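You operate a simulated robot arm through the tools that you are given. There is no shell and no other tool. Be economical: measure what you need, move in short steps, check, and stop when the job is done.

The job below is to be done with a simulated two-armed robot. You get a single attempt, and the scene is never put back.

## Task
Shut the guard, release the emergency stop, home and jog four steps back.
Fine: use the door-end jog button; each press is one step.

It is judged by the outcome, as a careful person would: the job done as asked, and still so three seconds after it is handed in. It fails if anything else is knocked over, pushed out of place, dropped, spilled or broken.

## Robot
Two 7-joint arms with two-finger parallel grippers on one trunk, on a base that drives. Base frame: it is fixed to the floor where the robot stands at the start and does not move with it; the origin is under the middle of the robot, x ahead of it, y to its left, z up. Units: mm, rad, N and s.
The left shoulder is at the start at [50, 209, 1171], the right one opposite. With the tool pointing down near the work surface each hand reaches from about 100 to 900 mm from the robot's upright axis, wherever it stands, measured 20 degrees to its own side. Places, roughly: clear belt guard [700, 0, 900]; emergency stop button [600, 300, 800]. Payload 4.4 kg a hand.
Tool frame (each hand has its own): the origin (TCP) lies between the finger pads and is the grasp point; the fingertips stand 23 mm ahead of it; z points along the fingers, y is the line along which they close. Largest opening 94 mm; finger width 38, thickness 10; the body of the gripper, 54 by 96 mm, starts 39 mm behind the TCP.
Orientation is told as [roll, pitch, yaw] about the base's x, y, z axes, in that order, counted from this pose: with the fingers straight down and closing along the base's y, the tool's x points along the base's -x, its y along +y and its z along -z.

## Interface
- The arms move only by the tool apply_moves. It takes "left_deltas", "right_deltas" or both (then of equal length, played together; a hand with none holds still); each is a list of rows, each an object of numbers (a shift or turn left out is 0, a gripper value left out holds the last): "x", "y", "z": the shift along the tool's x, y, z in m; "ax", "ay", "az": the turn, a rotation vector about the tool's x, y, z in rad; "hand": the finger opening in m, from 0 to 0.094. In form: [{"x": .., "y": .., "z": .., "ax": .., "ay": .., "az": .., "hand": ..}, ...]. A call has 1 to 12 rows; each row is the pose to reach, as a shift and turn from the pose commanded when the call began, along the tool's axes at that moment. A row lasts 0.2 s, in which the tool goes at most 50 mm and 0.15 rad; a call with a longer step from one row to the next is refused whole, and so is a gripper value outside its range. Where a pose cannot be reached the arm comes as near as it can. A force on the tool above 40 N (or 10 N above the force at the start of the call, whichever is more), or a blocked arm, ends the call early, and 0.2 s more pass. The fingers move at their own pace (about 108 mm/s each) and stop on an object; they squeeze with about 32 N. The grip force told is the motor's: it shows also when the fingers shut on nothing. Time passes only in rows, and 0.2 s behind the last, so rows that repeat a pose let the fingers close. The reply holds the time, the measured pose of the TCP, the force on the tool along the base axes, the opening and the grip force, in the units named above and with some noise, with the torque about the TCP (base axes, N m) and any sound that the robot's microphone picked up.
- Cameras (640 x 400 px; columns grow to the right, rows downward): "scene" is now at [136.8, 31.6, 1338.4]; the picture's right is [0.44, -0.90, 0.00], its down [-0.58, -0.29, -0.76] and it looks along [0.68, 0.34, -0.65] (base axes); focal length 259 px, centre (320, 200). "left" rides on the left gripper at [86, -16, -74] in its tool frame; the picture's right is [0.18, 0.98, 0.00], its down [-0.58, 0.11, -0.81] and it looks along [-0.79, 0.15, 0.59] (tool axes); focal length 243 px, centre (320, 200). "right" rides on the right gripper at [86, 16, -74] in its tool frame; the picture's right is [-0.18, 0.98, 0.00], its down [-0.58, -0.11, -0.81] and it looks along [-0.79, -0.15, 0.59] (tool axes); focal length 243 px, centre (320, 200).
- get_image(camera): a new picture of that camera. The clock stands still meanwhile.
- lift_body(by): slides the trunk up (or, below 0, down) by that many mm; the arms and the scene camera ride with it, the base frame stays. It gives what a move gives, with no picture.
- steer(legs): drives the robot by 1 to 6 legs, each [ahead, left, turn to the left] in mm, mm and rad, along the robot's own axes; the way and the turn of a leg run together, so that a leg with both is an arc; at most 1500 mm and 3.142 rad a leg. The arms and the cameras ride along, it lands a little off, and it stops where it bumps. It gives what a move gives.
- pan_tilt(pan, tilt): turns the head with the scene camera to pan (to the left, within 1.396 rad either way) and tilt (down, from -0.506 to 1.204), counted from straight ahead of the robot. It gives what a move gives.
- point_at(camera, pixels): for up to 12 pixels [column, row] of the newest picture of that camera ("zoom" is the newest enlarged one), the place [x, y, z] in the base frame of the surface seen there, good to about 2 mm, but the place of the scene camera against the robot may be out by one fixed shift of up to 12 mm in any direction. The clock stands still meanwhile.
- zoom(camera, box): a new picture of the part [left, top, right, bottom] of that camera's present view, enlarged. The clock stands still meanwhile.
- sign_off(): hands the job in; it is judged then, once.

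Work in short steps. Measure before you move; look again where a grasp or a placing could have gone wrong, and mend it. You have 80 turns and 70 pictures in all, those below and enlarged ones among them. Open the grippers and draw the arms clear of the work before you hand the job in, unless the task says otherwise; then end with one line.

The tools are called after "Emit:" as name(argument=value, ...) on one line, values as JSON. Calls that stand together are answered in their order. apply_moves: Moves the arms, as the interface text tells. Its arguments: {"type":"object","properties":{"left_deltas":{"type":"array"},"right_deltas":{"type":"array"}},"required":[]} The other tools are called the same way: lift_body (by) slides the trunk up or down; steer (legs) drives the base; pan_tilt (pan, tilt) turns the head that bears the scene camera; get_image (camera) takes a picture; point_at (camera, pixels) gives the place of the surface under pixels of a picture; zoom (camera, box) takes an enlarged picture of a part of a camera's view; sign_off () hands the job in.

At the start:

```text
t: 0.0
left_eef_pos: [404.7, 504.6, 1008.7]
left_tcp_rot: [0.001, 0.001, 0.001]
left_wrist_force: [0.7, 0.2, 0.8]
left_torque: [0.02, 0.01, 0.01]
left_opening: 94.0
left_finger_force: 0.0
right_eef_pos: [588.5, 41.2, 1032.4]
right_tcp_rot: [0.0, 0.0, 0.0]
right_wrist_force: [-0.4, 0.7, -0.1]
right_torque: [0.0, 0.04, 0.0]
right_opening: 94.3
right_finger_force: 0.0
trunk travel left (down, up): [-250.0, 313.0]
robot x, y, heading: [2.4, 1.1, -0.002]
head pan, tilt: [0.461, 0.703]
```

scene: 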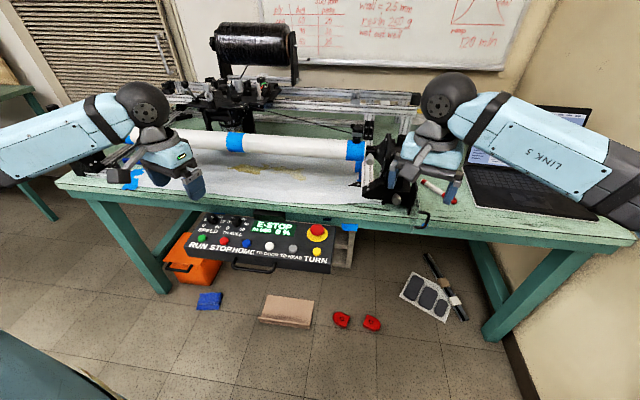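
right: 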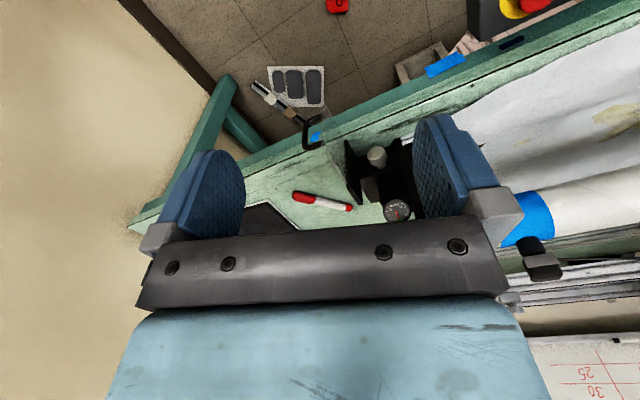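
left: 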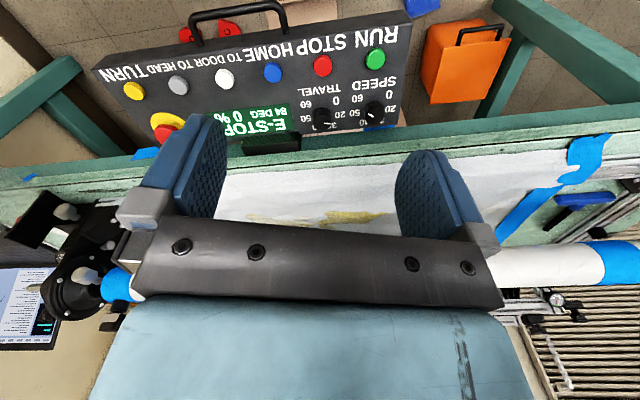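

The scene shows a control panel at about (265,240) with an E-stop and a row of buttons, and the guard is probably hidden behind the right gripper near (375,180). I'll zoom on both.

Emit:
zoom(camera="scene", box=[170, 200, 350, 290])

Emit:
zoom(camera="scene", box=[320, 90, 480, 230])

Emit:
zoom(camera="right", box=[240, 80, 560, 310])

```text
3.56 times, centred on (260, 245) of scene
```

zoom: 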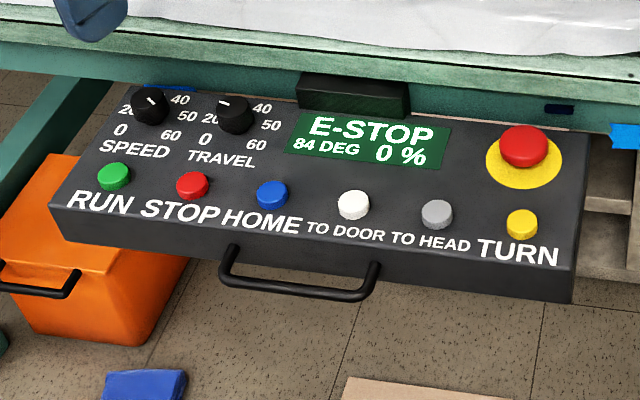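

```text
2.86 times, centred on (400, 160) of scene
```

zoom: 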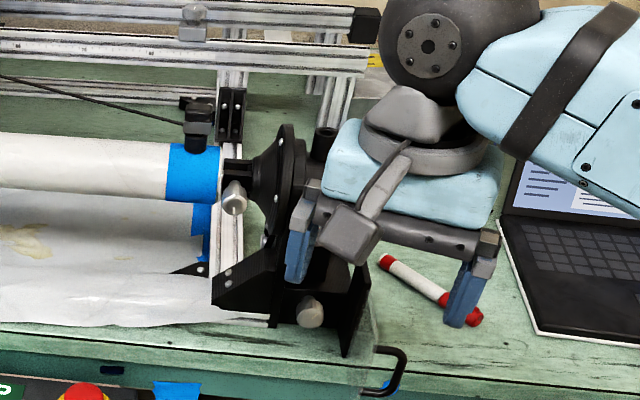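

```text
1.74 times, centred on (400, 195) of right
```

zoom: 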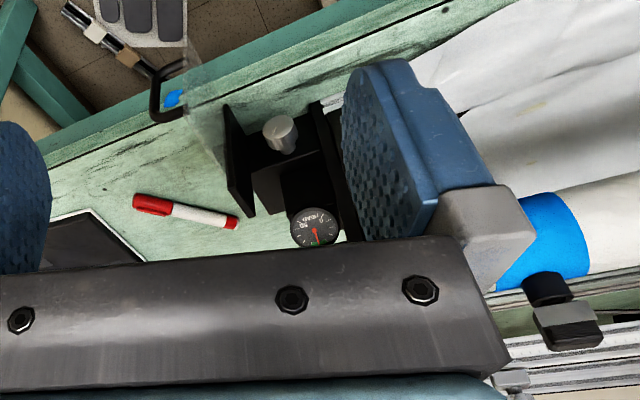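

The guard looks like a clear panel with a black handle at the front, scene (423,219), partly hidden. I'll pull the right arm up, back and right to uncover it.

Emit:
apply_moves(right_deltas=[{"z": -0.045}, {"x": 0.03, "y": -0.02, "z": -0.07}, {"x": 0.07, "y": -0.04, "z": -0.08}, {"x": 0.1, "y": -0.075, "z": -0.09}, {"x": 0.13, "y": -0.11, "z": -0.09}, {"x": 0.16, "y": -0.145, "z": -0.09}, {"x": 0.19, "y": -0.18, "z": -0.09}, {"x": 0.22, "y": -0.215, "z": -0.09}, {"x": 0.22, "y": -0.26, "z": -0.09}, {"x": 0.22, "y": -0.3, "z": -0.09}])

Emit:
get_image(camera="scene")

Emit:
zoom(camera="scene", box=[330, 100, 470, 240])

```text
t: 2.2
left_eef_pos: [404.4, 502.7, 1009.1]
left_tcp_rot: [0.002, 0.001, -0.001]
left_wrist_force: [0.1, 0.1, -0.5]
left_torque: [-0.02, -0.02, -0.01]
left_opening: 94.1
left_finger_force: 0.1
right_eef_pos: [367.2, -259.3, 1122.9]
right_tcp_rot: [-0.001, 0.001, 0.001]
right_wrist_force: [0.1, 1.1, 0.1]
right_torque: [0.0, 0.0, -0.01]
right_opening: 94.1
right_finger_force: 0.1
trunk travel left (down, up): [-250.0, 313.0]
robot x, y, heading: [-3.8, -1.5, -0.001]
head pan, tilt: [0.461, 0.703]
```

```text
63 pictures are left
```

scene: 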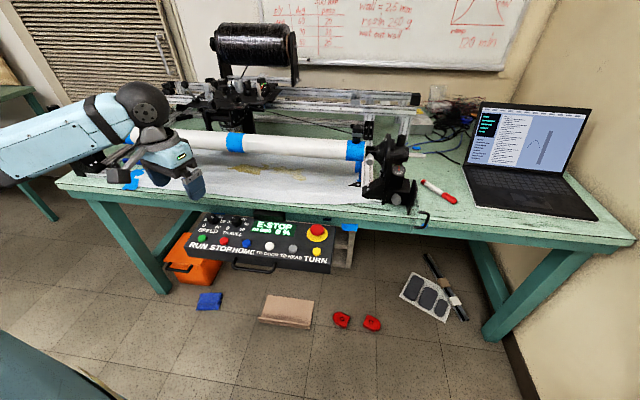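

```text
2.86 times, centred on (400, 170) of scene
```

zoom: 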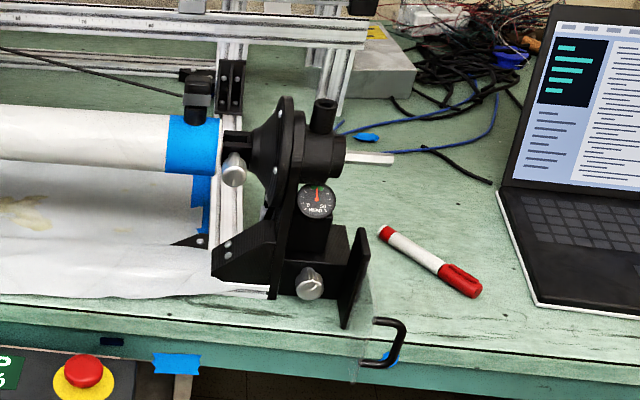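

The right end is now clear. I'll zoom closer on the guard and its handle at (421,219).

Emit:
zoom(camera="scene", box=[380, 165, 450, 240])

Emit:
get_image(camera="right")

```text
5.33 times, centred on (415, 202) of scene
```

zoom: 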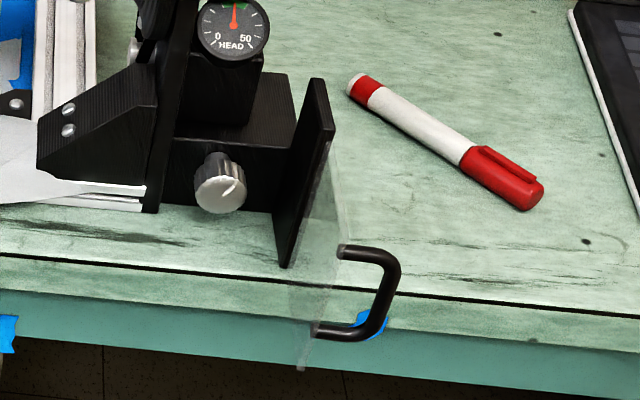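

```text
60 pictures are left
```

right: 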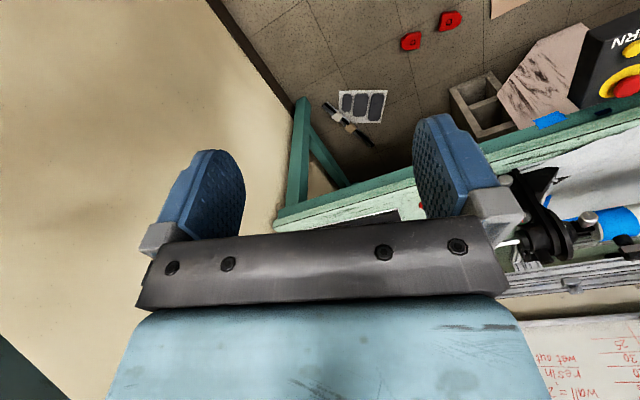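

The clear panel stands vertical beside the black plate, overhanging the table front, with the handle on its right face. I'll measure the points.

Emit:
zoom(camera="scene", box=[385, 175, 445, 235])

Emit:
point_at(camera="scene", pixels=[[417, 212], [423, 215], [418, 227], [413, 212], [413, 215], [412, 225], [416, 204], [411, 192], [415, 181], [380, 208], [480, 215], [408, 228]])

```text
6.67 times, centred on (415, 205) of scene
```

zoom: 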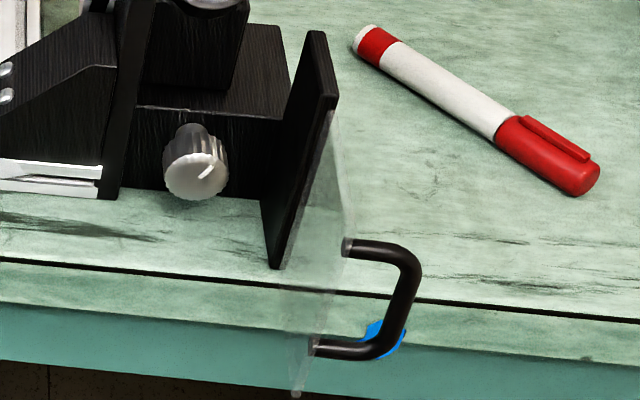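

```text
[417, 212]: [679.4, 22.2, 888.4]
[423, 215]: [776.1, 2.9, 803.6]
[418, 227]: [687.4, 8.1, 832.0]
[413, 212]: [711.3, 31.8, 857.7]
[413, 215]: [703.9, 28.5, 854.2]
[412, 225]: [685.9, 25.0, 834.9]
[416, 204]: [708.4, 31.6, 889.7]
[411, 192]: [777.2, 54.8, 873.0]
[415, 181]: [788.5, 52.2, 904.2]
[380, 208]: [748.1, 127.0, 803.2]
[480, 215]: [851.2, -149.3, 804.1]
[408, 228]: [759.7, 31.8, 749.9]
```

I'll use the zoomed picture for finer points: handle bar (407,290), feet (350,247) and (315,348), and the panel edges.

Emit:
point_at(camera="zoom", pixels=[[350, 247], [385, 248], [412, 275], [402, 310], [385, 345], [345, 349], [315, 349], [331, 115], [352, 215], [296, 393], [275, 265], [330, 80]])

Emit:
point_at(camera="zoom", pixels=[[318, 35], [320, 200], [300, 300], [280, 290], [335, 230], [305, 340], [335, 180], [310, 60], [265, 205], [345, 170], [110, 295], [340, 140]])

```text
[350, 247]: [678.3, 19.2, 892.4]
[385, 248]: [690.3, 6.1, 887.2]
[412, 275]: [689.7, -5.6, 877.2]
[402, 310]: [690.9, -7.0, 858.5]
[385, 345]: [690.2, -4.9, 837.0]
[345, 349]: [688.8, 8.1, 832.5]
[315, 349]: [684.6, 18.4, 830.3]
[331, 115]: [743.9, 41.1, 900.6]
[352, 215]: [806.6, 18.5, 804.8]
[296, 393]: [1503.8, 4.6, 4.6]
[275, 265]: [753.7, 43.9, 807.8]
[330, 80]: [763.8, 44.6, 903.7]
```

```text
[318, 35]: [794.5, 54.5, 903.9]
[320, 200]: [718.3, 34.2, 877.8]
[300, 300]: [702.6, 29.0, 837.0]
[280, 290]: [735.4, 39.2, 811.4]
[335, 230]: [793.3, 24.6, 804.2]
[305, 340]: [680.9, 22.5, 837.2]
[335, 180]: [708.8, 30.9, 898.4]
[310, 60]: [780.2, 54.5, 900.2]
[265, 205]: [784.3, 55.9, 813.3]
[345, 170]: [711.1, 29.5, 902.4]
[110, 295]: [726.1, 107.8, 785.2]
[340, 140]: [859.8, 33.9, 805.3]
```

The handle bar is vertical near [690,-6,837–885], and the panel runs in line with the black plate (yaw about 0.35). I can't yet tell whether it slides or swings, so I'll bring the right hand camera closer for a view from above.

Emit:
apply_moves(right_deltas=[{"x": -0.025, "y": 0.03, "z": 0.0}, {"x": -0.05, "y": 0.06, "z": 0.01}, {"x": -0.075, "y": 0.09, "z": 0.02}, {"x": -0.1, "y": 0.12, "z": 0.03}, {"x": -0.125, "y": 0.15, "z": 0.045}, {"x": -0.15, "y": 0.18, "z": 0.06}, {"x": -0.175, "y": 0.21, "z": 0.07}, {"x": -0.193, "y": 0.239, "z": 0.083}])

Emit:
zoom(camera="right", box=[230, 40, 450, 240])

```text
t: 4.0
left_eef_pos: [404.9, 504.4, 1008.4]
left_tcp_rot: [-0.003, -0.001, -0.001]
left_wrist_force: [0.1, 0.6, -0.3]
left_torque: [-0.01, 0.0, -0.01]
left_opening: 93.9
left_finger_force: 0.1
right_eef_pos: [563.3, -19.5, 1040.3]
right_tcp_rot: [-0.002, 0.0, 0.0]
right_wrist_force: [0.9, -0.3, 0.3]
right_torque: [-0.03, -0.02, -0.01]
right_opening: 94.0
right_finger_force: 0.0
trunk travel left (down, up): [-250.0, 313.0]
robot x, y, heading: [1.2, 3.2, 0.001]
head pan, tilt: [0.461, 0.703]
```

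```text
2.00 times, centred on (340, 140) of right
```

zoom: 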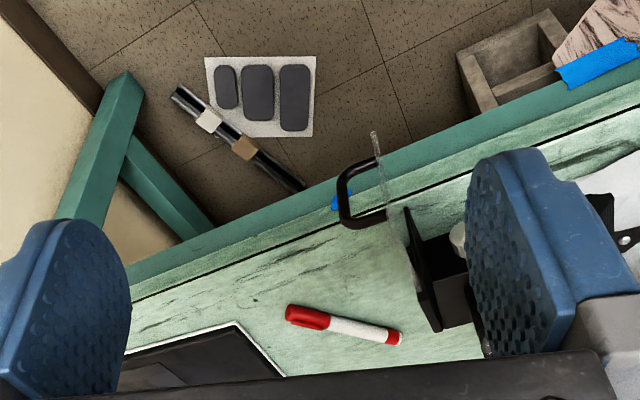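

The panel appears to run along the black plate's outer face. I'll zoom tighter on it.

Emit:
zoom(camera="right", box=[325, 95, 405, 215])

Emit:
point_at(camera="zoom", pixels=[[320, 200], [330, 100], [340, 150], [350, 200], [360, 240]])

```text
3.33 times, centred on (365, 155) of right
```

zoom: 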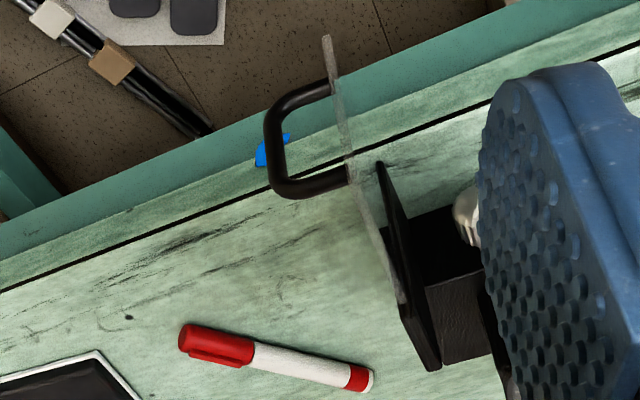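

```text
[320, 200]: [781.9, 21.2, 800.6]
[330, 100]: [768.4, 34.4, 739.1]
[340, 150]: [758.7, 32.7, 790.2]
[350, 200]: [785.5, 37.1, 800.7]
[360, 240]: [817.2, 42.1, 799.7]
```

The panel lies parallel to the black plate, on its outer side, so it probably slides along the table depth. Before planning the push I'll measure the shaft, gauge and head from the scene camera to know the obstacles.

Emit:
zoom(camera="scene", box=[350, 110, 450, 240])

```text
3.08 times, centred on (400, 175) of scene
```

zoom: 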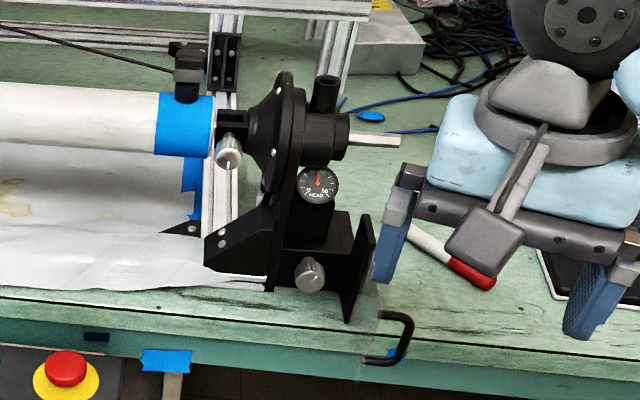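

I'll measure the shaft tip (395,140), head top (327,78), gauge top, marker ends and plate corners.

Emit:
point_at(camera="zoom", pixels=[[396, 141], [327, 80], [318, 175], [312, 275], [490, 280], [415, 230], [366, 217], [372, 240], [347, 320], [405, 330], [100, 330], [10, 290]])

Emit:
zoom(camera="right", box=[340, 120, 390, 200])

Emit:
point_at(camera="right", pixels=[[349, 138], [354, 131], [363, 122], [361, 150], [355, 153], [370, 170], [388, 185], [384, 195], [376, 145], [378, 143], [366, 108], [371, 140]])

```text
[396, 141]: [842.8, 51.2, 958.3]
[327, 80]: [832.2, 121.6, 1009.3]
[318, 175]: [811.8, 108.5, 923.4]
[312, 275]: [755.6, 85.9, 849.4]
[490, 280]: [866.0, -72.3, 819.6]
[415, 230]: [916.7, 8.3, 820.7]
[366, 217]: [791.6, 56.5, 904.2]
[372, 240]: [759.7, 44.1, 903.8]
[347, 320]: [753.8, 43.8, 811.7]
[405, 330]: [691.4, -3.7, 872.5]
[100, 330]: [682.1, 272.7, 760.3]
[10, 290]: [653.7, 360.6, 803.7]
```

```text
5.00 times, centred on (365, 160) of right
```

zoom: 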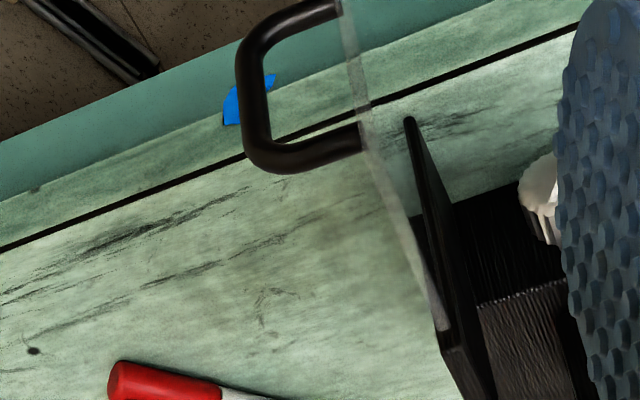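

```text
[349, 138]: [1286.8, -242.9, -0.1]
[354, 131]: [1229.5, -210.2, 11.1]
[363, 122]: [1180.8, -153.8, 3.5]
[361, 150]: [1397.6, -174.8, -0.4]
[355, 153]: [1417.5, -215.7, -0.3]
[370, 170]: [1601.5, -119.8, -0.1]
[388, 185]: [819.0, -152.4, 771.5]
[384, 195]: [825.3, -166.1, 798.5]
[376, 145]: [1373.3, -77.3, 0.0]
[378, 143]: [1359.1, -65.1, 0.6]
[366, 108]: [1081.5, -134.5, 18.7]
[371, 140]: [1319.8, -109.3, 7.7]
```

The right zoom shows the panel's rear edge meeting the black plate's front edge, coplanar with it. So it is a door hinged at about [748,43], standing open, that swings left over the headstock front, with the handle bar near [690,-6]. I'll close the right gripper and bring it down right of the bar.

Emit:
apply_moves(right_deltas=[{"x": -0.03, "y": -0.02, "hand": 0}, {"x": -0.07, "y": -0.04}, {"x": -0.1, "y": -0.05}, {"x": -0.123, "y": -0.05}, {"x": -0.123, "y": -0.05, "z": 0.04}, {"x": -0.123, "y": -0.05, "z": 0.08}, {"x": -0.123, "y": -0.05, "z": 0.12}, {"x": -0.123, "y": -0.05, "z": 0.15}, {"x": -0.123, "y": -0.05, "z": 0.172}])

Emit:
get_image(camera="right")

Emit:
zoom(camera="scene", box=[350, 120, 460, 240])

```text
t: 6.0
left_eef_pos: [406.3, 504.4, 1008.8]
left_tcp_rot: [0.0, 0.0, 0.001]
left_wrist_force: [-0.1, -1.0, 1.0]
left_torque: [-0.01, 0.0, 0.0]
left_opening: 93.9
left_finger_force: 0.0
right_eef_pos: [685.3, -69.9, 868.0]
right_tcp_rot: [0.0, 0.0, 0.0]
right_wrist_force: [-0.4, 0.2, -0.1]
right_torque: [0.02, 0.01, -0.03]
right_opening: 0.2
right_finger_force: 32.4
trunk travel left (down, up): [-250.0, 313.0]
robot x, y, heading: [0.3, -2.7, -0.001]
head pan, tilt: [0.461, 0.703]
```

```text
54 pictures are left
```

right: 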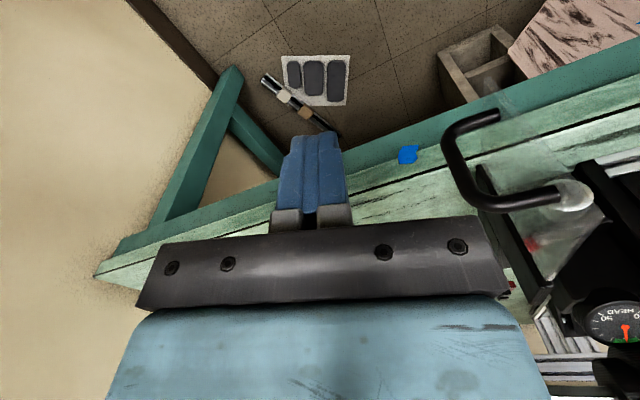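

```text
3.33 times, centred on (405, 180) of scene
```

zoom: 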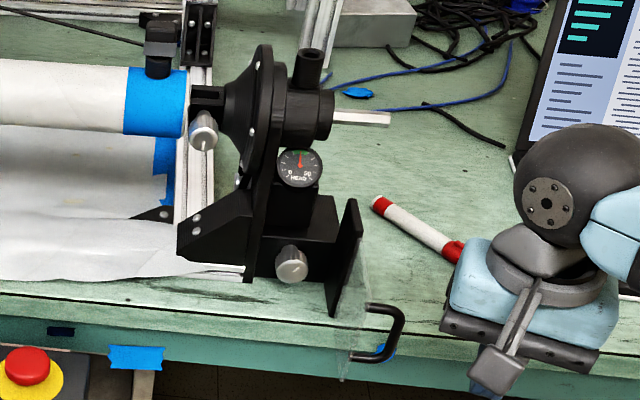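

Both views show the closed fingers well right of the handle. I'll measure the bar with the right camera to check for a scene-camera offset.

Emit:
point_at(camera="right", pixels=[[448, 145], [460, 180], [498, 117], [555, 193], [480, 200], [450, 155]])

Emit:
point_at(camera="scene", pixels=[[290, 234], [317, 229]])

```text
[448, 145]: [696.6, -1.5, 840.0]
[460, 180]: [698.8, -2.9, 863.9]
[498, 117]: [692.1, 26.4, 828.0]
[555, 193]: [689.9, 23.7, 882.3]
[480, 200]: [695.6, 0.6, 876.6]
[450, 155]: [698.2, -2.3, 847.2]
```

```text
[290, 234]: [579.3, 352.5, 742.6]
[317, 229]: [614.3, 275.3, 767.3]
```

The right camera puts the bar at about [697,-2], so the scene camera reads about 7 mm short in x and 4 mm short in y. I'll push the bar gently towards +y, part way first.

Emit:
apply_moves(right_deltas=[{"x": -0.006, "y": 0.03}, {"x": -0.006, "y": 0.045}, {"x": -0.004, "y": 0.055}, {"x": -0.002, "y": 0.065}, {"x": 0.0, "y": 0.075}, {"x": 0.002, "y": 0.085}])

Emit:
zoom(camera="scene", box=[350, 120, 460, 240])

```text
t: 7.4
left_eef_pos: [404.2, 503.5, 1009.4]
left_tcp_rot: [0.001, 0.002, 0.001]
left_wrist_force: [0.2, 0.1, -0.3]
left_torque: [-0.01, 0.0, 0.03]
left_opening: 94.1
left_finger_force: 0.3
right_eef_pos: [681.1, 16.2, 868.3]
right_tcp_rot: [-0.001, 0.0, 0.001]
right_wrist_force: [-0.4, -0.2, -0.3]
right_torque: [0.01, -0.02, 0.0]
right_opening: 0.1
right_finger_force: 31.8
trunk travel left (down, up): [-250.0, 313.0]
robot x, y, heading: [1.0, -4.4, -0.002]
head pan, tilt: [0.461, 0.703]
```

```text
3.33 times, centred on (405, 180) of scene
```

zoom: 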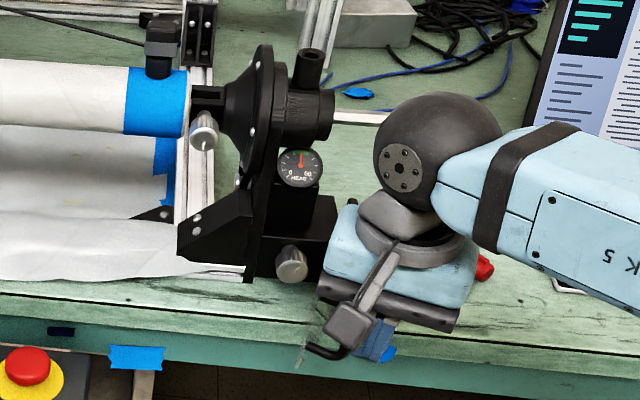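

The handle moved left with hardly any force, so the hinge is confirmed. I'll continue along the arc to shut it.

Emit:
apply_moves(right_deltas=[{"x": 0.001, "y": 0.015}, {"x": 0.0, "y": 0.028}, {"x": -0.003, "y": 0.043}, {"x": -0.008, "y": 0.054}, {"x": -0.014, "y": 0.064}, {"x": -0.019, "y": 0.072}, {"x": -0.023, "y": 0.08}, {"x": -0.027, "y": 0.086}])

Emit:
zoom(camera="scene", box=[330, 120, 440, 240])

Emit:
get_image(camera="right")

```text
t: 9.2
left_eef_pos: [406.0, 500.7, 1009.0]
left_tcp_rot: [0.0, -0.002, -0.004]
left_wrist_force: [1.2, 0.2, -0.1]
left_torque: [-0.04, 0.02, -0.04]
left_opening: 94.0
left_finger_force: 0.0
right_eef_pos: [709.3, 89.2, 868.0]
right_tcp_rot: [-0.011, 0.003, -0.009]
right_wrist_force: [-7.7, -17.0, 5.9]
right_torque: [0.14, 0.01, 0.04]
right_opening: 0.0
right_finger_force: 31.6
trunk travel left (down, up): [-250.0, 313.0]
robot x, y, heading: [-1.9, -1.7, -0.005]
head pan, tilt: [0.461, 0.703]
stopped in row 8 (right hand): the force on the tool passed its limit at 48 N (the readings are from after the stop); the commanded pose is now the measured one
```

```text
3.33 times, centred on (385, 180) of scene
```

zoom: 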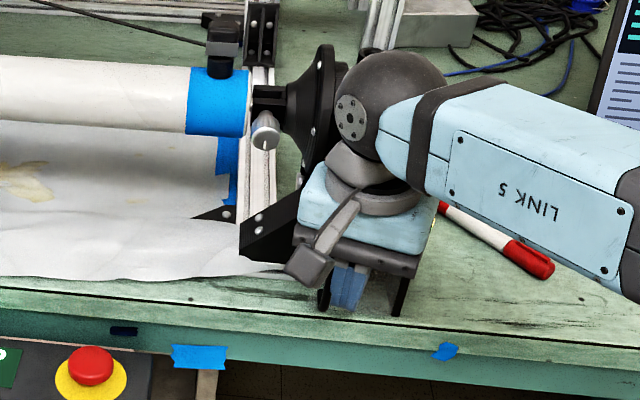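

```text
50 pictures are left
```

right: 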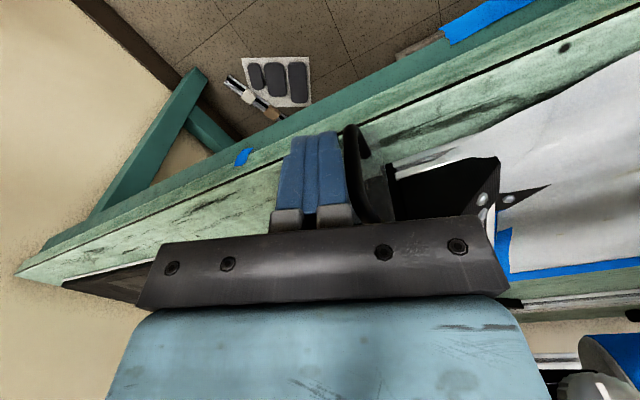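

It met a hard stop with the handle near [707,103], so the door is probably shut. I'll back the hand off to −y, −x and up, then look.

Emit:
apply_moves(right_deltas=[{"x": 0.01, "y": -0.015}, {"x": 0.04, "y": -0.04}, {"x": 0.08, "y": -0.06}, {"x": 0.12, "y": -0.08}, {"x": 0.12, "y": -0.1, "z": -0.04}, {"x": 0.14, "y": -0.14, "z": -0.06}, {"x": 0.16, "y": -0.18, "z": -0.08}, {"x": 0.18, "y": -0.22, "z": -0.1}, {"x": 0.18, "y": -0.26, "z": -0.12}])

Emit:
get_image(camera="scene")

Emit:
zoom(camera="scene", box=[340, 160, 430, 230])

```text
t: 11.2
left_eef_pos: [405.7, 500.6, 1009.7]
left_tcp_rot: [0.001, 0.0, -0.001]
left_wrist_force: [-0.7, -0.6, 0.1]
left_torque: [0.0, -0.01, 0.02]
left_opening: 93.9
left_finger_force: 0.1
right_eef_pos: [523.4, -169.5, 990.4]
right_tcp_rot: [-0.005, 0.003, -0.008]
right_wrist_force: [0.2, 0.2, 0.3]
right_torque: [0.02, 0.01, 0.01]
right_opening: 0.2
right_finger_force: 32.3
trunk travel left (down, up): [-250.0, 313.0]
robot x, y, heading: [-0.8, 0.9, 0.0]
head pan, tilt: [0.461, 0.703]
```

```text
49 pictures are left
```

scene: 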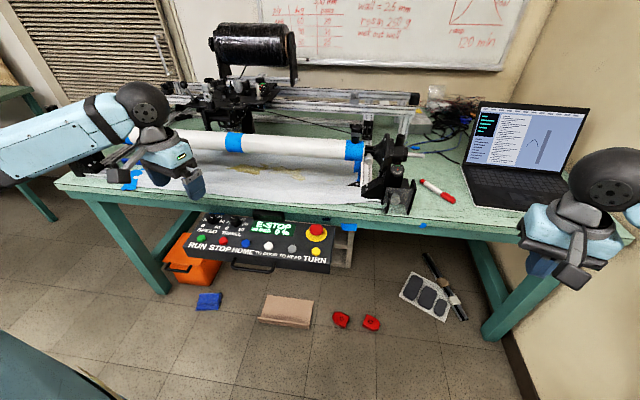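

```text
5.71 times, centred on (385, 195) of scene
```

zoom: 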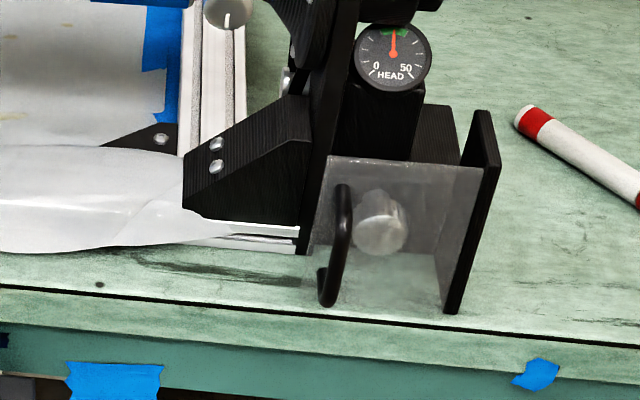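

The guard is shut across the headstock front, parallel to the table edge. Next I'll zoom on the panel and measure its face, buttons and E-stop.

Emit:
zoom(camera="scene", box=[180, 195, 350, 290])

Emit:
get_image(camera="left")

```text
3.76 times, centred on (265, 242) of scene
```

zoom: 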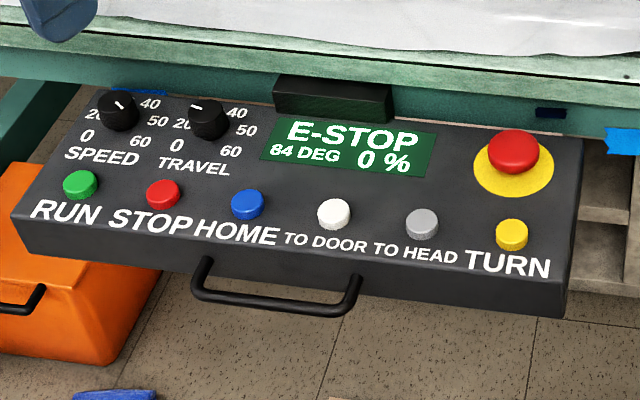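

```text
46 pictures are left
```

left: 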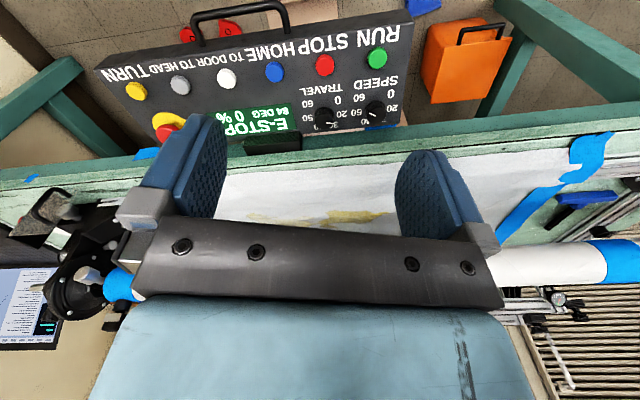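

I'll measure the button caps with the left camera (accurate against the arm) and with the scene zoom.

Emit:
point_at(camera="left", pixels=[[135, 91], [181, 85], [227, 78], [274, 72], [325, 65], [377, 57], [165, 131], [155, 118], [110, 110], [215, 100], [300, 90], [240, 10]])

Emit:
point_at(camera="zoom", pixels=[[512, 230], [422, 219], [334, 210], [247, 201], [162, 190], [80, 182], [513, 150], [500, 190], [450, 190], [200, 155], [513, 136], [535, 165]])

```text
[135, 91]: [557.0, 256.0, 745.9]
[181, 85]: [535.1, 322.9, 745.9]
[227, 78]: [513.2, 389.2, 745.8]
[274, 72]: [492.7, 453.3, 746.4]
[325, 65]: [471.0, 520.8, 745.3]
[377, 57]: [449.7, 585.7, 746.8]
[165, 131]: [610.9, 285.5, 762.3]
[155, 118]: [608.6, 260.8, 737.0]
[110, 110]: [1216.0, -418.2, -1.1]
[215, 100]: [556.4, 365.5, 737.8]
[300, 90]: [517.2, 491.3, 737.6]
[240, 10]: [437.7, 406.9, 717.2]
```

```text
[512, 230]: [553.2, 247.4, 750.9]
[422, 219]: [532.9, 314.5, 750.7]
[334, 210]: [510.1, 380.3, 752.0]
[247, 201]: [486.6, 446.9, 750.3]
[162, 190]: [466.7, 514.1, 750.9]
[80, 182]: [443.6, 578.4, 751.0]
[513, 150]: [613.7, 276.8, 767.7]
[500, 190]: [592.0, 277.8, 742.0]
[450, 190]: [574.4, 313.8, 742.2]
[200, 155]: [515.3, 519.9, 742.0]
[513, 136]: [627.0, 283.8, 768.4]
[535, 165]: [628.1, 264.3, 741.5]
```

The panel face is flat at z≈737 and the button tops sit at ≈746, while the scene camera reads off by about (+5,+7,−5). I'll bring the left hand over to look at the E-stop up close for any twist arrows.

Emit:
apply_moves(left_deltas=[{"x": -0.02, "y": -0.03, "z": 0.0}, {"x": -0.04, "y": -0.06, "z": 0.01}, {"x": -0.06, "y": -0.09, "z": 0.02}, {"x": -0.08, "y": -0.12, "z": 0.04}, {"x": -0.1, "y": -0.15, "z": 0.06}, {"x": -0.12, "y": -0.18, "z": 0.08}, {"x": -0.135, "y": -0.205, "z": 0.1}, {"x": -0.145, "y": -0.218, "z": 0.109}])

Emit:
get_image(camera="left")

```text
t: 12.9
left_eef_pos: [551.6, 283.3, 899.7]
left_tcp_rot: [0.0, 0.0, -0.001]
left_wrist_force: [0.0, -0.2, -0.1]
left_torque: [0.01, 0.0, 0.0]
left_opening: 93.9
left_finger_force: 0.0
right_eef_pos: [523.4, -167.2, 990.5]
right_tcp_rot: [-0.006, 0.003, -0.006]
right_wrist_force: [-1.3, 0.7, -0.4]
right_torque: [0.03, 0.02, 0.0]
right_opening: 0.0
right_finger_force: 31.9
trunk travel left (down, up): [-250.0, 313.0]
robot x, y, heading: [0.8, -5.4, -0.003]
head pan, tilt: [0.461, 0.703]
```

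```text
45 pictures are left
```

left: 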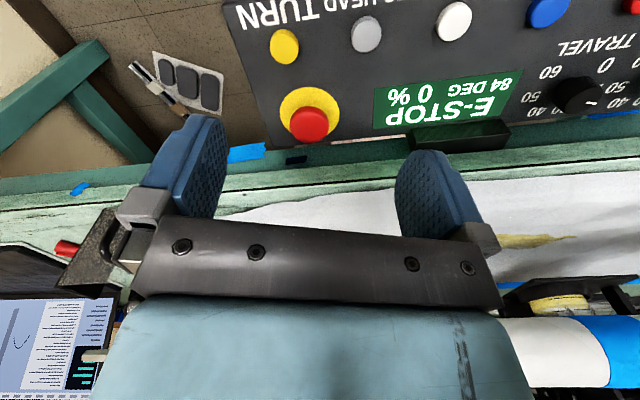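

The E-stop cap is in clear view at (309,122). I'll zoom on it and measure the cap.

Emit:
zoom(camera="left", box=[260, 75, 360, 150])

Emit:
point_at(camera="left", pixels=[[309, 122], [309, 112], [309, 132], [295, 122], [323, 122], [310, 138], [285, 105], [330, 98], [300, 160], [240, 170]])

```text
5.33 times, centred on (310, 112) of left
```

zoom: 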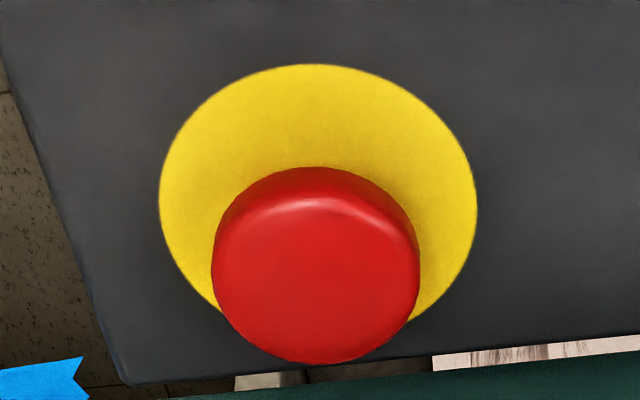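

```text
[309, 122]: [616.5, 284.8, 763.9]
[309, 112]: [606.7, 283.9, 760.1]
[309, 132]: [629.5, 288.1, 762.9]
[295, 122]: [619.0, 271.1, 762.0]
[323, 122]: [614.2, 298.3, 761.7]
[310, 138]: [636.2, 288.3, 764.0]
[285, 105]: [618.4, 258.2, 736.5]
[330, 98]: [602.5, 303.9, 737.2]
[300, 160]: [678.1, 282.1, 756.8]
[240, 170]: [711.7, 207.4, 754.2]
```

There are no arrows on the cap. Its centre is about [620,285], the top z≈763 and the diameter about 35. I'll pre-rotate the left hand anticlockwise by 0.6 rad, centre it over the cap and lower it, to leave room for a clockwise twist.

Emit:
apply_moves(left_deltas=[{"x": -0.02, "az": -0.15, "hand": 0.07}, {"x": -0.04, "y": 0.0, "az": -0.3}, {"x": -0.06, "y": 0.0017, "az": -0.45}, {"x": -0.0684, "y": 0.0017, "z": 0.03, "az": -0.6}, {"x": -0.0684, "y": 0.0017, "z": 0.07, "az": -0.6}, {"x": -0.0684, "y": 0.0017, "z": 0.085, "az": -0.6}])

Emit:
get_image(camera="left")

Emit:
zoom(camera="scene", box=[250, 170, 390, 270])

```text
t: 14.3
left_eef_pos: [616.7, 286.1, 813.3]
left_tcp_rot: [0.001, 0.0, 0.6]
left_wrist_force: [-0.4, 0.1, 0.5]
left_torque: [0.02, -0.03, 0.01]
left_opening: 69.7
left_finger_force: 0.1
right_eef_pos: [523.3, -166.8, 990.9]
right_tcp_rot: [-0.007, 0.004, -0.006]
right_wrist_force: [0.2, 0.0, 0.2]
right_torque: [-0.03, 0.02, 0.0]
right_opening: 0.0
right_finger_force: 32.3
trunk travel left (down, up): [-250.0, 313.0]
robot x, y, heading: [2.6, 2.0, -0.004]
head pan, tilt: [0.461, 0.703]
```

```text
43 pictures are left
```

left: 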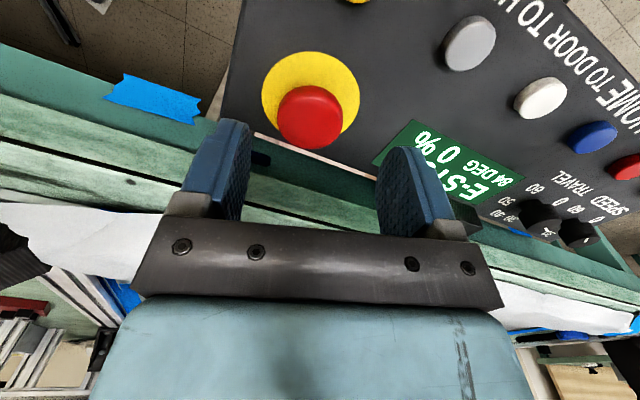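

```text
4.00 times, centred on (320, 220) of scene
```

zoom: 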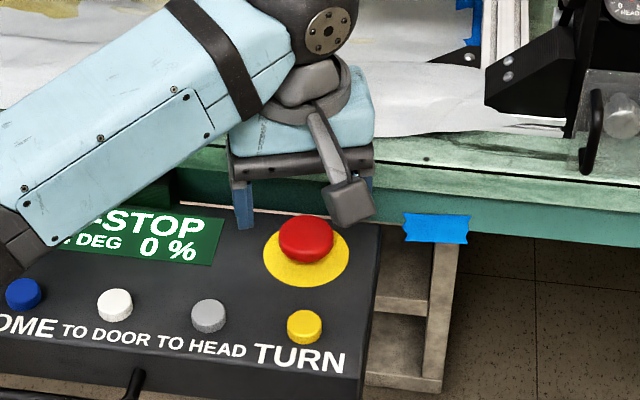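

The hand is centred above the cap. I'll verify the cap centre from this closer view at (310,110).

Emit:
point_at(camera="left", pixels=[[310, 108], [310, 92], [309, 124], [280, 112], [340, 112], [275, 150], [450, 165], [200, 110]])

```text
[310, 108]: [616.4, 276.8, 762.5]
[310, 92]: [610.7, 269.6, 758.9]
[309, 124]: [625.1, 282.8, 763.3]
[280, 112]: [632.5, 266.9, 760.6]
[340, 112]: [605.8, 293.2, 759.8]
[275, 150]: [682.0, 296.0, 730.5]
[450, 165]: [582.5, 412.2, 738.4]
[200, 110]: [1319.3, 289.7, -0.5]
```

The cap centre refines to about [620,283]. I'll shift slightly, lower to TCP z≈766 and close on it.

Emit:
apply_moves(left_deltas=[{"x": -0.001, "y": -0.004, "z": 0.02}, {"x": -0.001, "y": -0.004, "z": 0.04}, {"x": -0.001, "y": -0.004, "z": 0.047}, {"x": -0.001, "y": -0.004, "z": 0.047, "hand": 0.03}, {"x": -0.001, "y": -0.004, "z": 0.047, "hand": 0.03}])

Emit:
get_image(camera="left")

```text
t: 15.6
left_eef_pos: [620.0, 282.2, 767.2]
left_tcp_rot: [0.001, -0.001, 0.597]
left_wrist_force: [-0.6, -0.9, 0.3]
left_torque: [0.01, 0.06, -0.22]
left_opening: 39.9
left_finger_force: 45.0
right_eef_pos: [523.4, -166.9, 990.4]
right_tcp_rot: [-0.01, 0.004, -0.007]
right_wrist_force: [-0.3, -0.6, -0.4]
right_torque: [-0.01, 0.02, 0.01]
right_opening: 0.2
right_finger_force: 32.4
trunk travel left (down, up): [-250.0, 313.0]
robot x, y, heading: [-0.5, -0.8, -0.002]
head pan, tilt: [0.461, 0.703]
```

```text
41 pictures are left
```

left: 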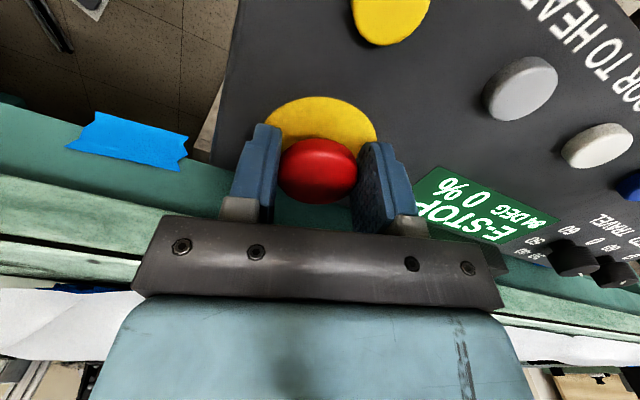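

Gripped at 39.9 mm with the cap between the fingers. Now I'll twist clockwise (seen from above) by about 0.85 rad.

Emit:
apply_moves(left_deltas=[{"az": 0.12}, {"az": 0.24}, {"az": 0.36}, {"az": 0.48}, {"az": 0.6}, {"az": 0.72}, {"az": 0.85}])

Emit:
get_image(camera="left")

```text
t: 17.1
left_eef_pos: [623.1, 282.8, 767.7]
left_tcp_rot: [-0.001, 0.0, -0.252]
left_wrist_force: [-0.2, 14.2, 0.0]
left_torque: [0.31, 0.09, 0.7]
left_opening: 41.0
left_finger_force: 45.7
right_eef_pos: [523.9, -165.6, 990.3]
right_tcp_rot: [-0.008, 0.004, -0.007]
right_wrist_force: [0.4, 0.8, 0.3]
right_torque: [0.02, -0.01, 0.0]
right_opening: 0.0
right_finger_force: 32.2
trunk travel left (down, up): [-250.0, 313.0]
robot x, y, heading: [2.5, -2.2, -0.001]
head pan, tilt: [0.461, 0.703]
```

```text
40 pictures are left
```

left: 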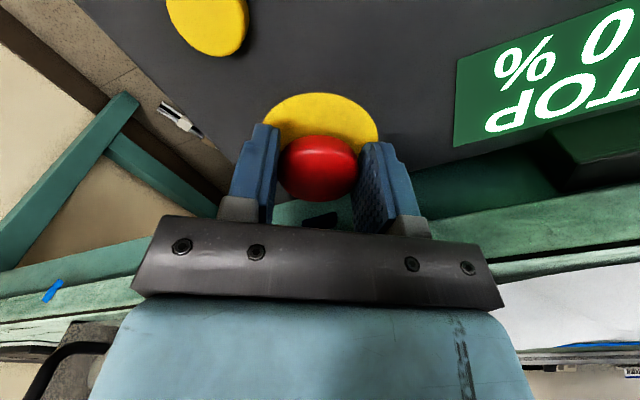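

The twist is done with 0.7 N·m of reaction and no sound. I'll check the display from the scene camera.

Emit:
zoom(camera="scene", box=[220, 190, 350, 270])

```text
4.92 times, centred on (285, 230) of scene
```

zoom: 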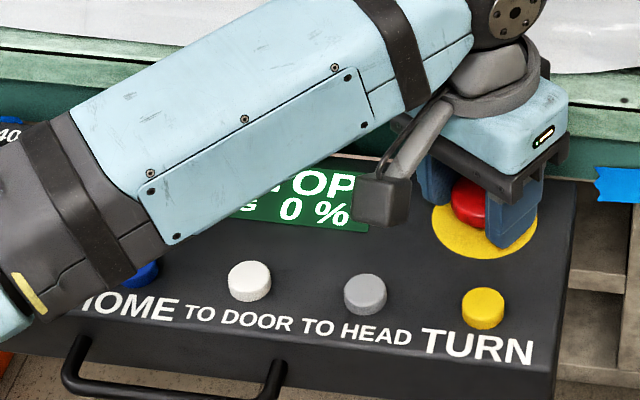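

The display still seems to read "…OP", so it hasn't released. While still gripping and twisted, I'll pull up gently.

Emit:
apply_moves(left_deltas=[{"z": -0.004}, {"z": -0.008}, {"z": -0.012}])

Emit:
get_image(camera="left")

```text
t: 17.9
left_eef_pos: [622.5, 281.6, 776.3]
left_tcp_rot: [-0.005, 0.005, -0.254]
left_wrist_force: [0.6, 4.6, -23.6]
left_torque: [-0.04, -0.84, -0.17]
left_opening: 41.1
left_finger_force: 44.9
right_eef_pos: [525.1, -165.8, 989.4]
right_tcp_rot: [-0.009, 0.007, -0.006]
right_wrist_force: [0.0, -0.6, 0.1]
right_torque: [-0.01, 0.02, -0.02]
right_opening: 0.1
right_finger_force: 31.8
trunk travel left (down, up): [-250.0, 313.0]
robot x, y, heading: [-2.0, -0.2, -0.006]
head pan, tilt: [0.461, 0.703]
heard: click
```

```text
38 pictures are left
```

left: 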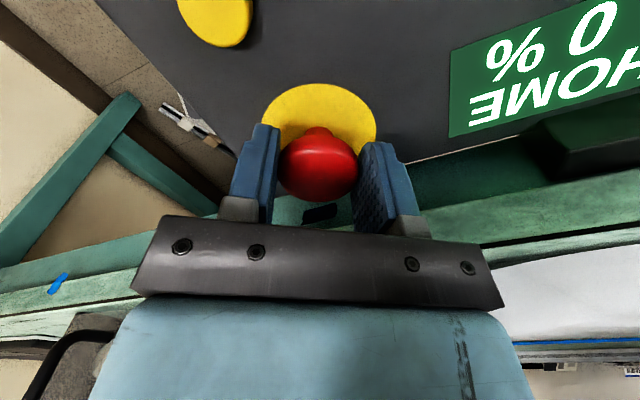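

A click, and the display changed to "…HOME", so the pull released the E-stop. I'll open the fingers and go straight up.

Emit:
apply_moves(left_deltas=[{"hand": 0.075}, {"hand": 0.075}, {"z": -0.03}, {"z": -0.07}, {"z": -0.11}, {"x": 0.04, "z": -0.14}, {"x": 0.08, "z": -0.15}, {"x": 0.12, "z": -0.15}, {"x": 0.16, "z": -0.15}, {"x": 0.2, "z": -0.15}])

Emit:
get_image(camera="left")

Emit:
get_image(camera="scene")

```text
t: 20.1
left_eef_pos: [426.2, 333.8, 930.9]
left_tcp_rot: [0.0, -0.001, -0.252]
left_wrist_force: [-0.1, 0.5, 0.2]
left_torque: [0.02, 0.01, 0.02]
left_opening: 74.9
left_finger_force: 0.1
right_eef_pos: [522.9, -167.2, 990.8]
right_tcp_rot: [-0.008, 0.003, -0.009]
right_wrist_force: [-0.1, -0.1, 0.1]
right_torque: [-0.01, 0.02, 0.02]
right_opening: 0.1
right_finger_force: 32.0
trunk travel left (down, up): [-250.0, 313.0]
robot x, y, heading: [-1.0, 2.2, -0.0]
head pan, tilt: [0.461, 0.703]
```

```text
37 pictures are left
```

left: 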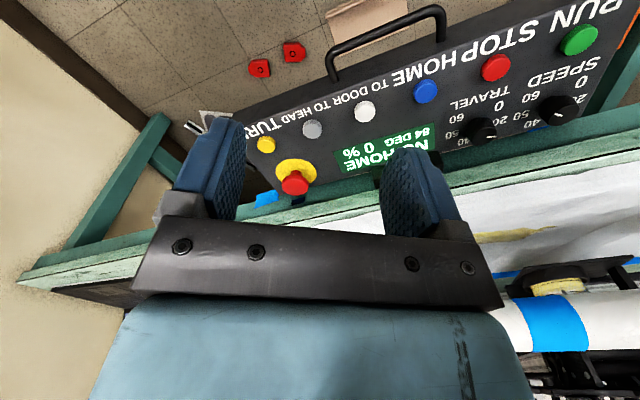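

```text
36 pictures are left
```

scene: 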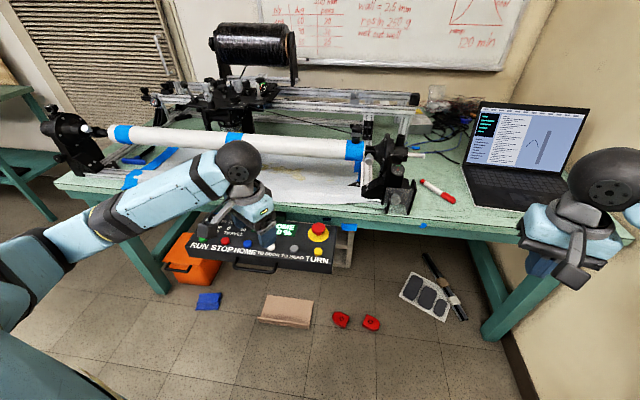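

The display reads "NO HOME 84 DEG 0%", so the E-stop is released. Now I'll close the left fingers, turn to yaw 0 and go above the blue HOME button at [492.7,453.3].

Emit:
apply_moves(left_deltas=[{"x": -0.01, "y": 0.04, "az": -0.1, "hand": 0}, {"x": -0.02, "y": 0.08, "az": -0.2}, {"x": -0.03, "y": 0.11, "az": -0.252}, {"x": -0.0346, "y": 0.1322, "z": 0.03, "az": -0.252}, {"x": -0.0346, "y": 0.1322, "z": 0.07, "az": -0.252}, {"x": -0.0346, "y": 0.1322, "z": 0.11, "az": -0.252}, {"x": -0.0346, "y": 0.1322, "z": 0.142, "az": -0.252}, {"x": -0.0346, "y": 0.1322, "z": 0.142, "az": -0.252}])

Emit:
get_image(camera="left")

Emit:
zoom(camera="scene", box=[180, 180, 350, 290])

```text
t: 21.9
left_eef_pos: [496.6, 453.3, 788.8]
left_tcp_rot: [0.0, 0.0, -0.002]
left_wrist_force: [-0.2, -0.4, -0.2]
left_torque: [0.0, 0.02, 0.0]
left_opening: 0.1
left_finger_force: 32.0
right_eef_pos: [523.9, -167.1, 989.9]
right_tcp_rot: [-0.006, 0.003, -0.006]
right_wrist_force: [0.6, 0.1, 0.0]
right_torque: [-0.02, 0.03, 0.02]
right_opening: 0.0
right_finger_force: 32.2
trunk travel left (down, up): [-250.0, 313.0]
robot x, y, heading: [2.3, -1.0, -0.004]
head pan, tilt: [0.461, 0.703]
```

```text
35 pictures are left
```

left: 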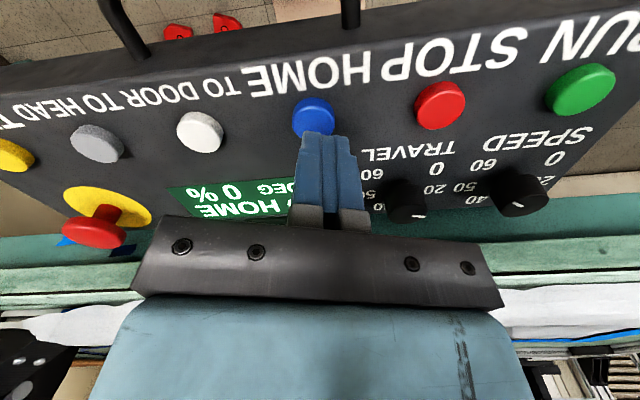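

```text
3.64 times, centred on (265, 235) of scene
```

zoom: 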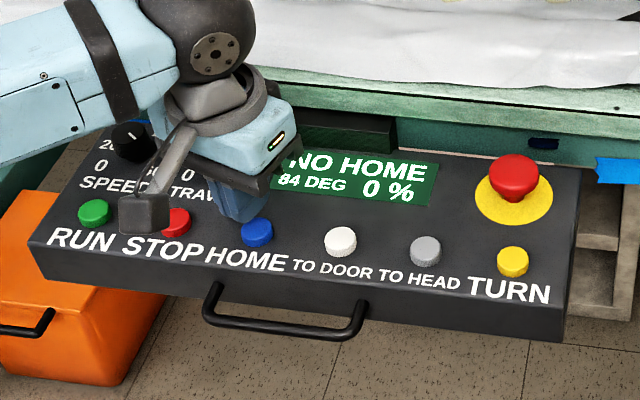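

The fingertips are right behind and above the blue button. I'll press slowly: contact at TCP z≈769, down to about 764, then lift.

Emit:
apply_moves(left_deltas=[{"x": 0.003, "z": 0.012}, {"x": 0.003, "z": 0.018}, {"x": 0.003, "z": 0.021}, {"x": 0.003, "z": 0.024}, {"x": 0.003, "z": 0.024}, {"x": 0.003, "z": 0.01}, {"x": 0.003, "z": 0.0}])

Emit:
zoom(camera="scene", box=[180, 180, 350, 290])

```text
t: 23.6
left_eef_pos: [490.6, 451.6, 787.9]
left_tcp_rot: [0.0, 0.003, -0.001]
left_wrist_force: [-0.7, 0.1, 0.7]
left_torque: [0.01, 0.04, -0.01]
left_opening: 0.0
left_finger_force: 31.7
right_eef_pos: [524.3, -166.8, 990.1]
right_tcp_rot: [-0.006, 0.003, -0.007]
right_wrist_force: [-0.3, -0.3, -0.2]
right_torque: [-0.02, -0.04, 0.03]
right_opening: 0.0
right_finger_force: 32.1
trunk travel left (down, up): [-250.0, 313.0]
robot x, y, heading: [-3.1, -0.5, -0.001]
head pan, tilt: [0.461, 0.703]
heard: click
```

```text
3.64 times, centred on (265, 235) of scene
```

zoom: 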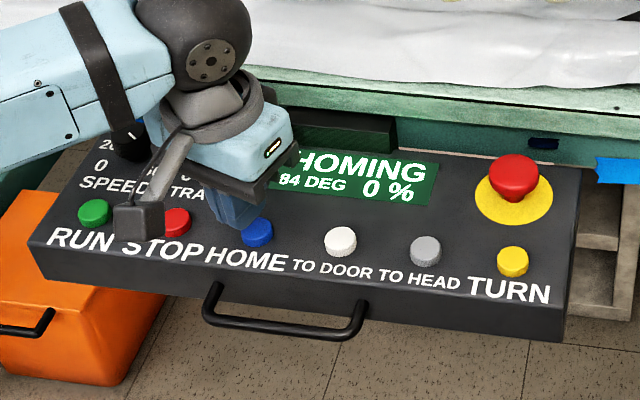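

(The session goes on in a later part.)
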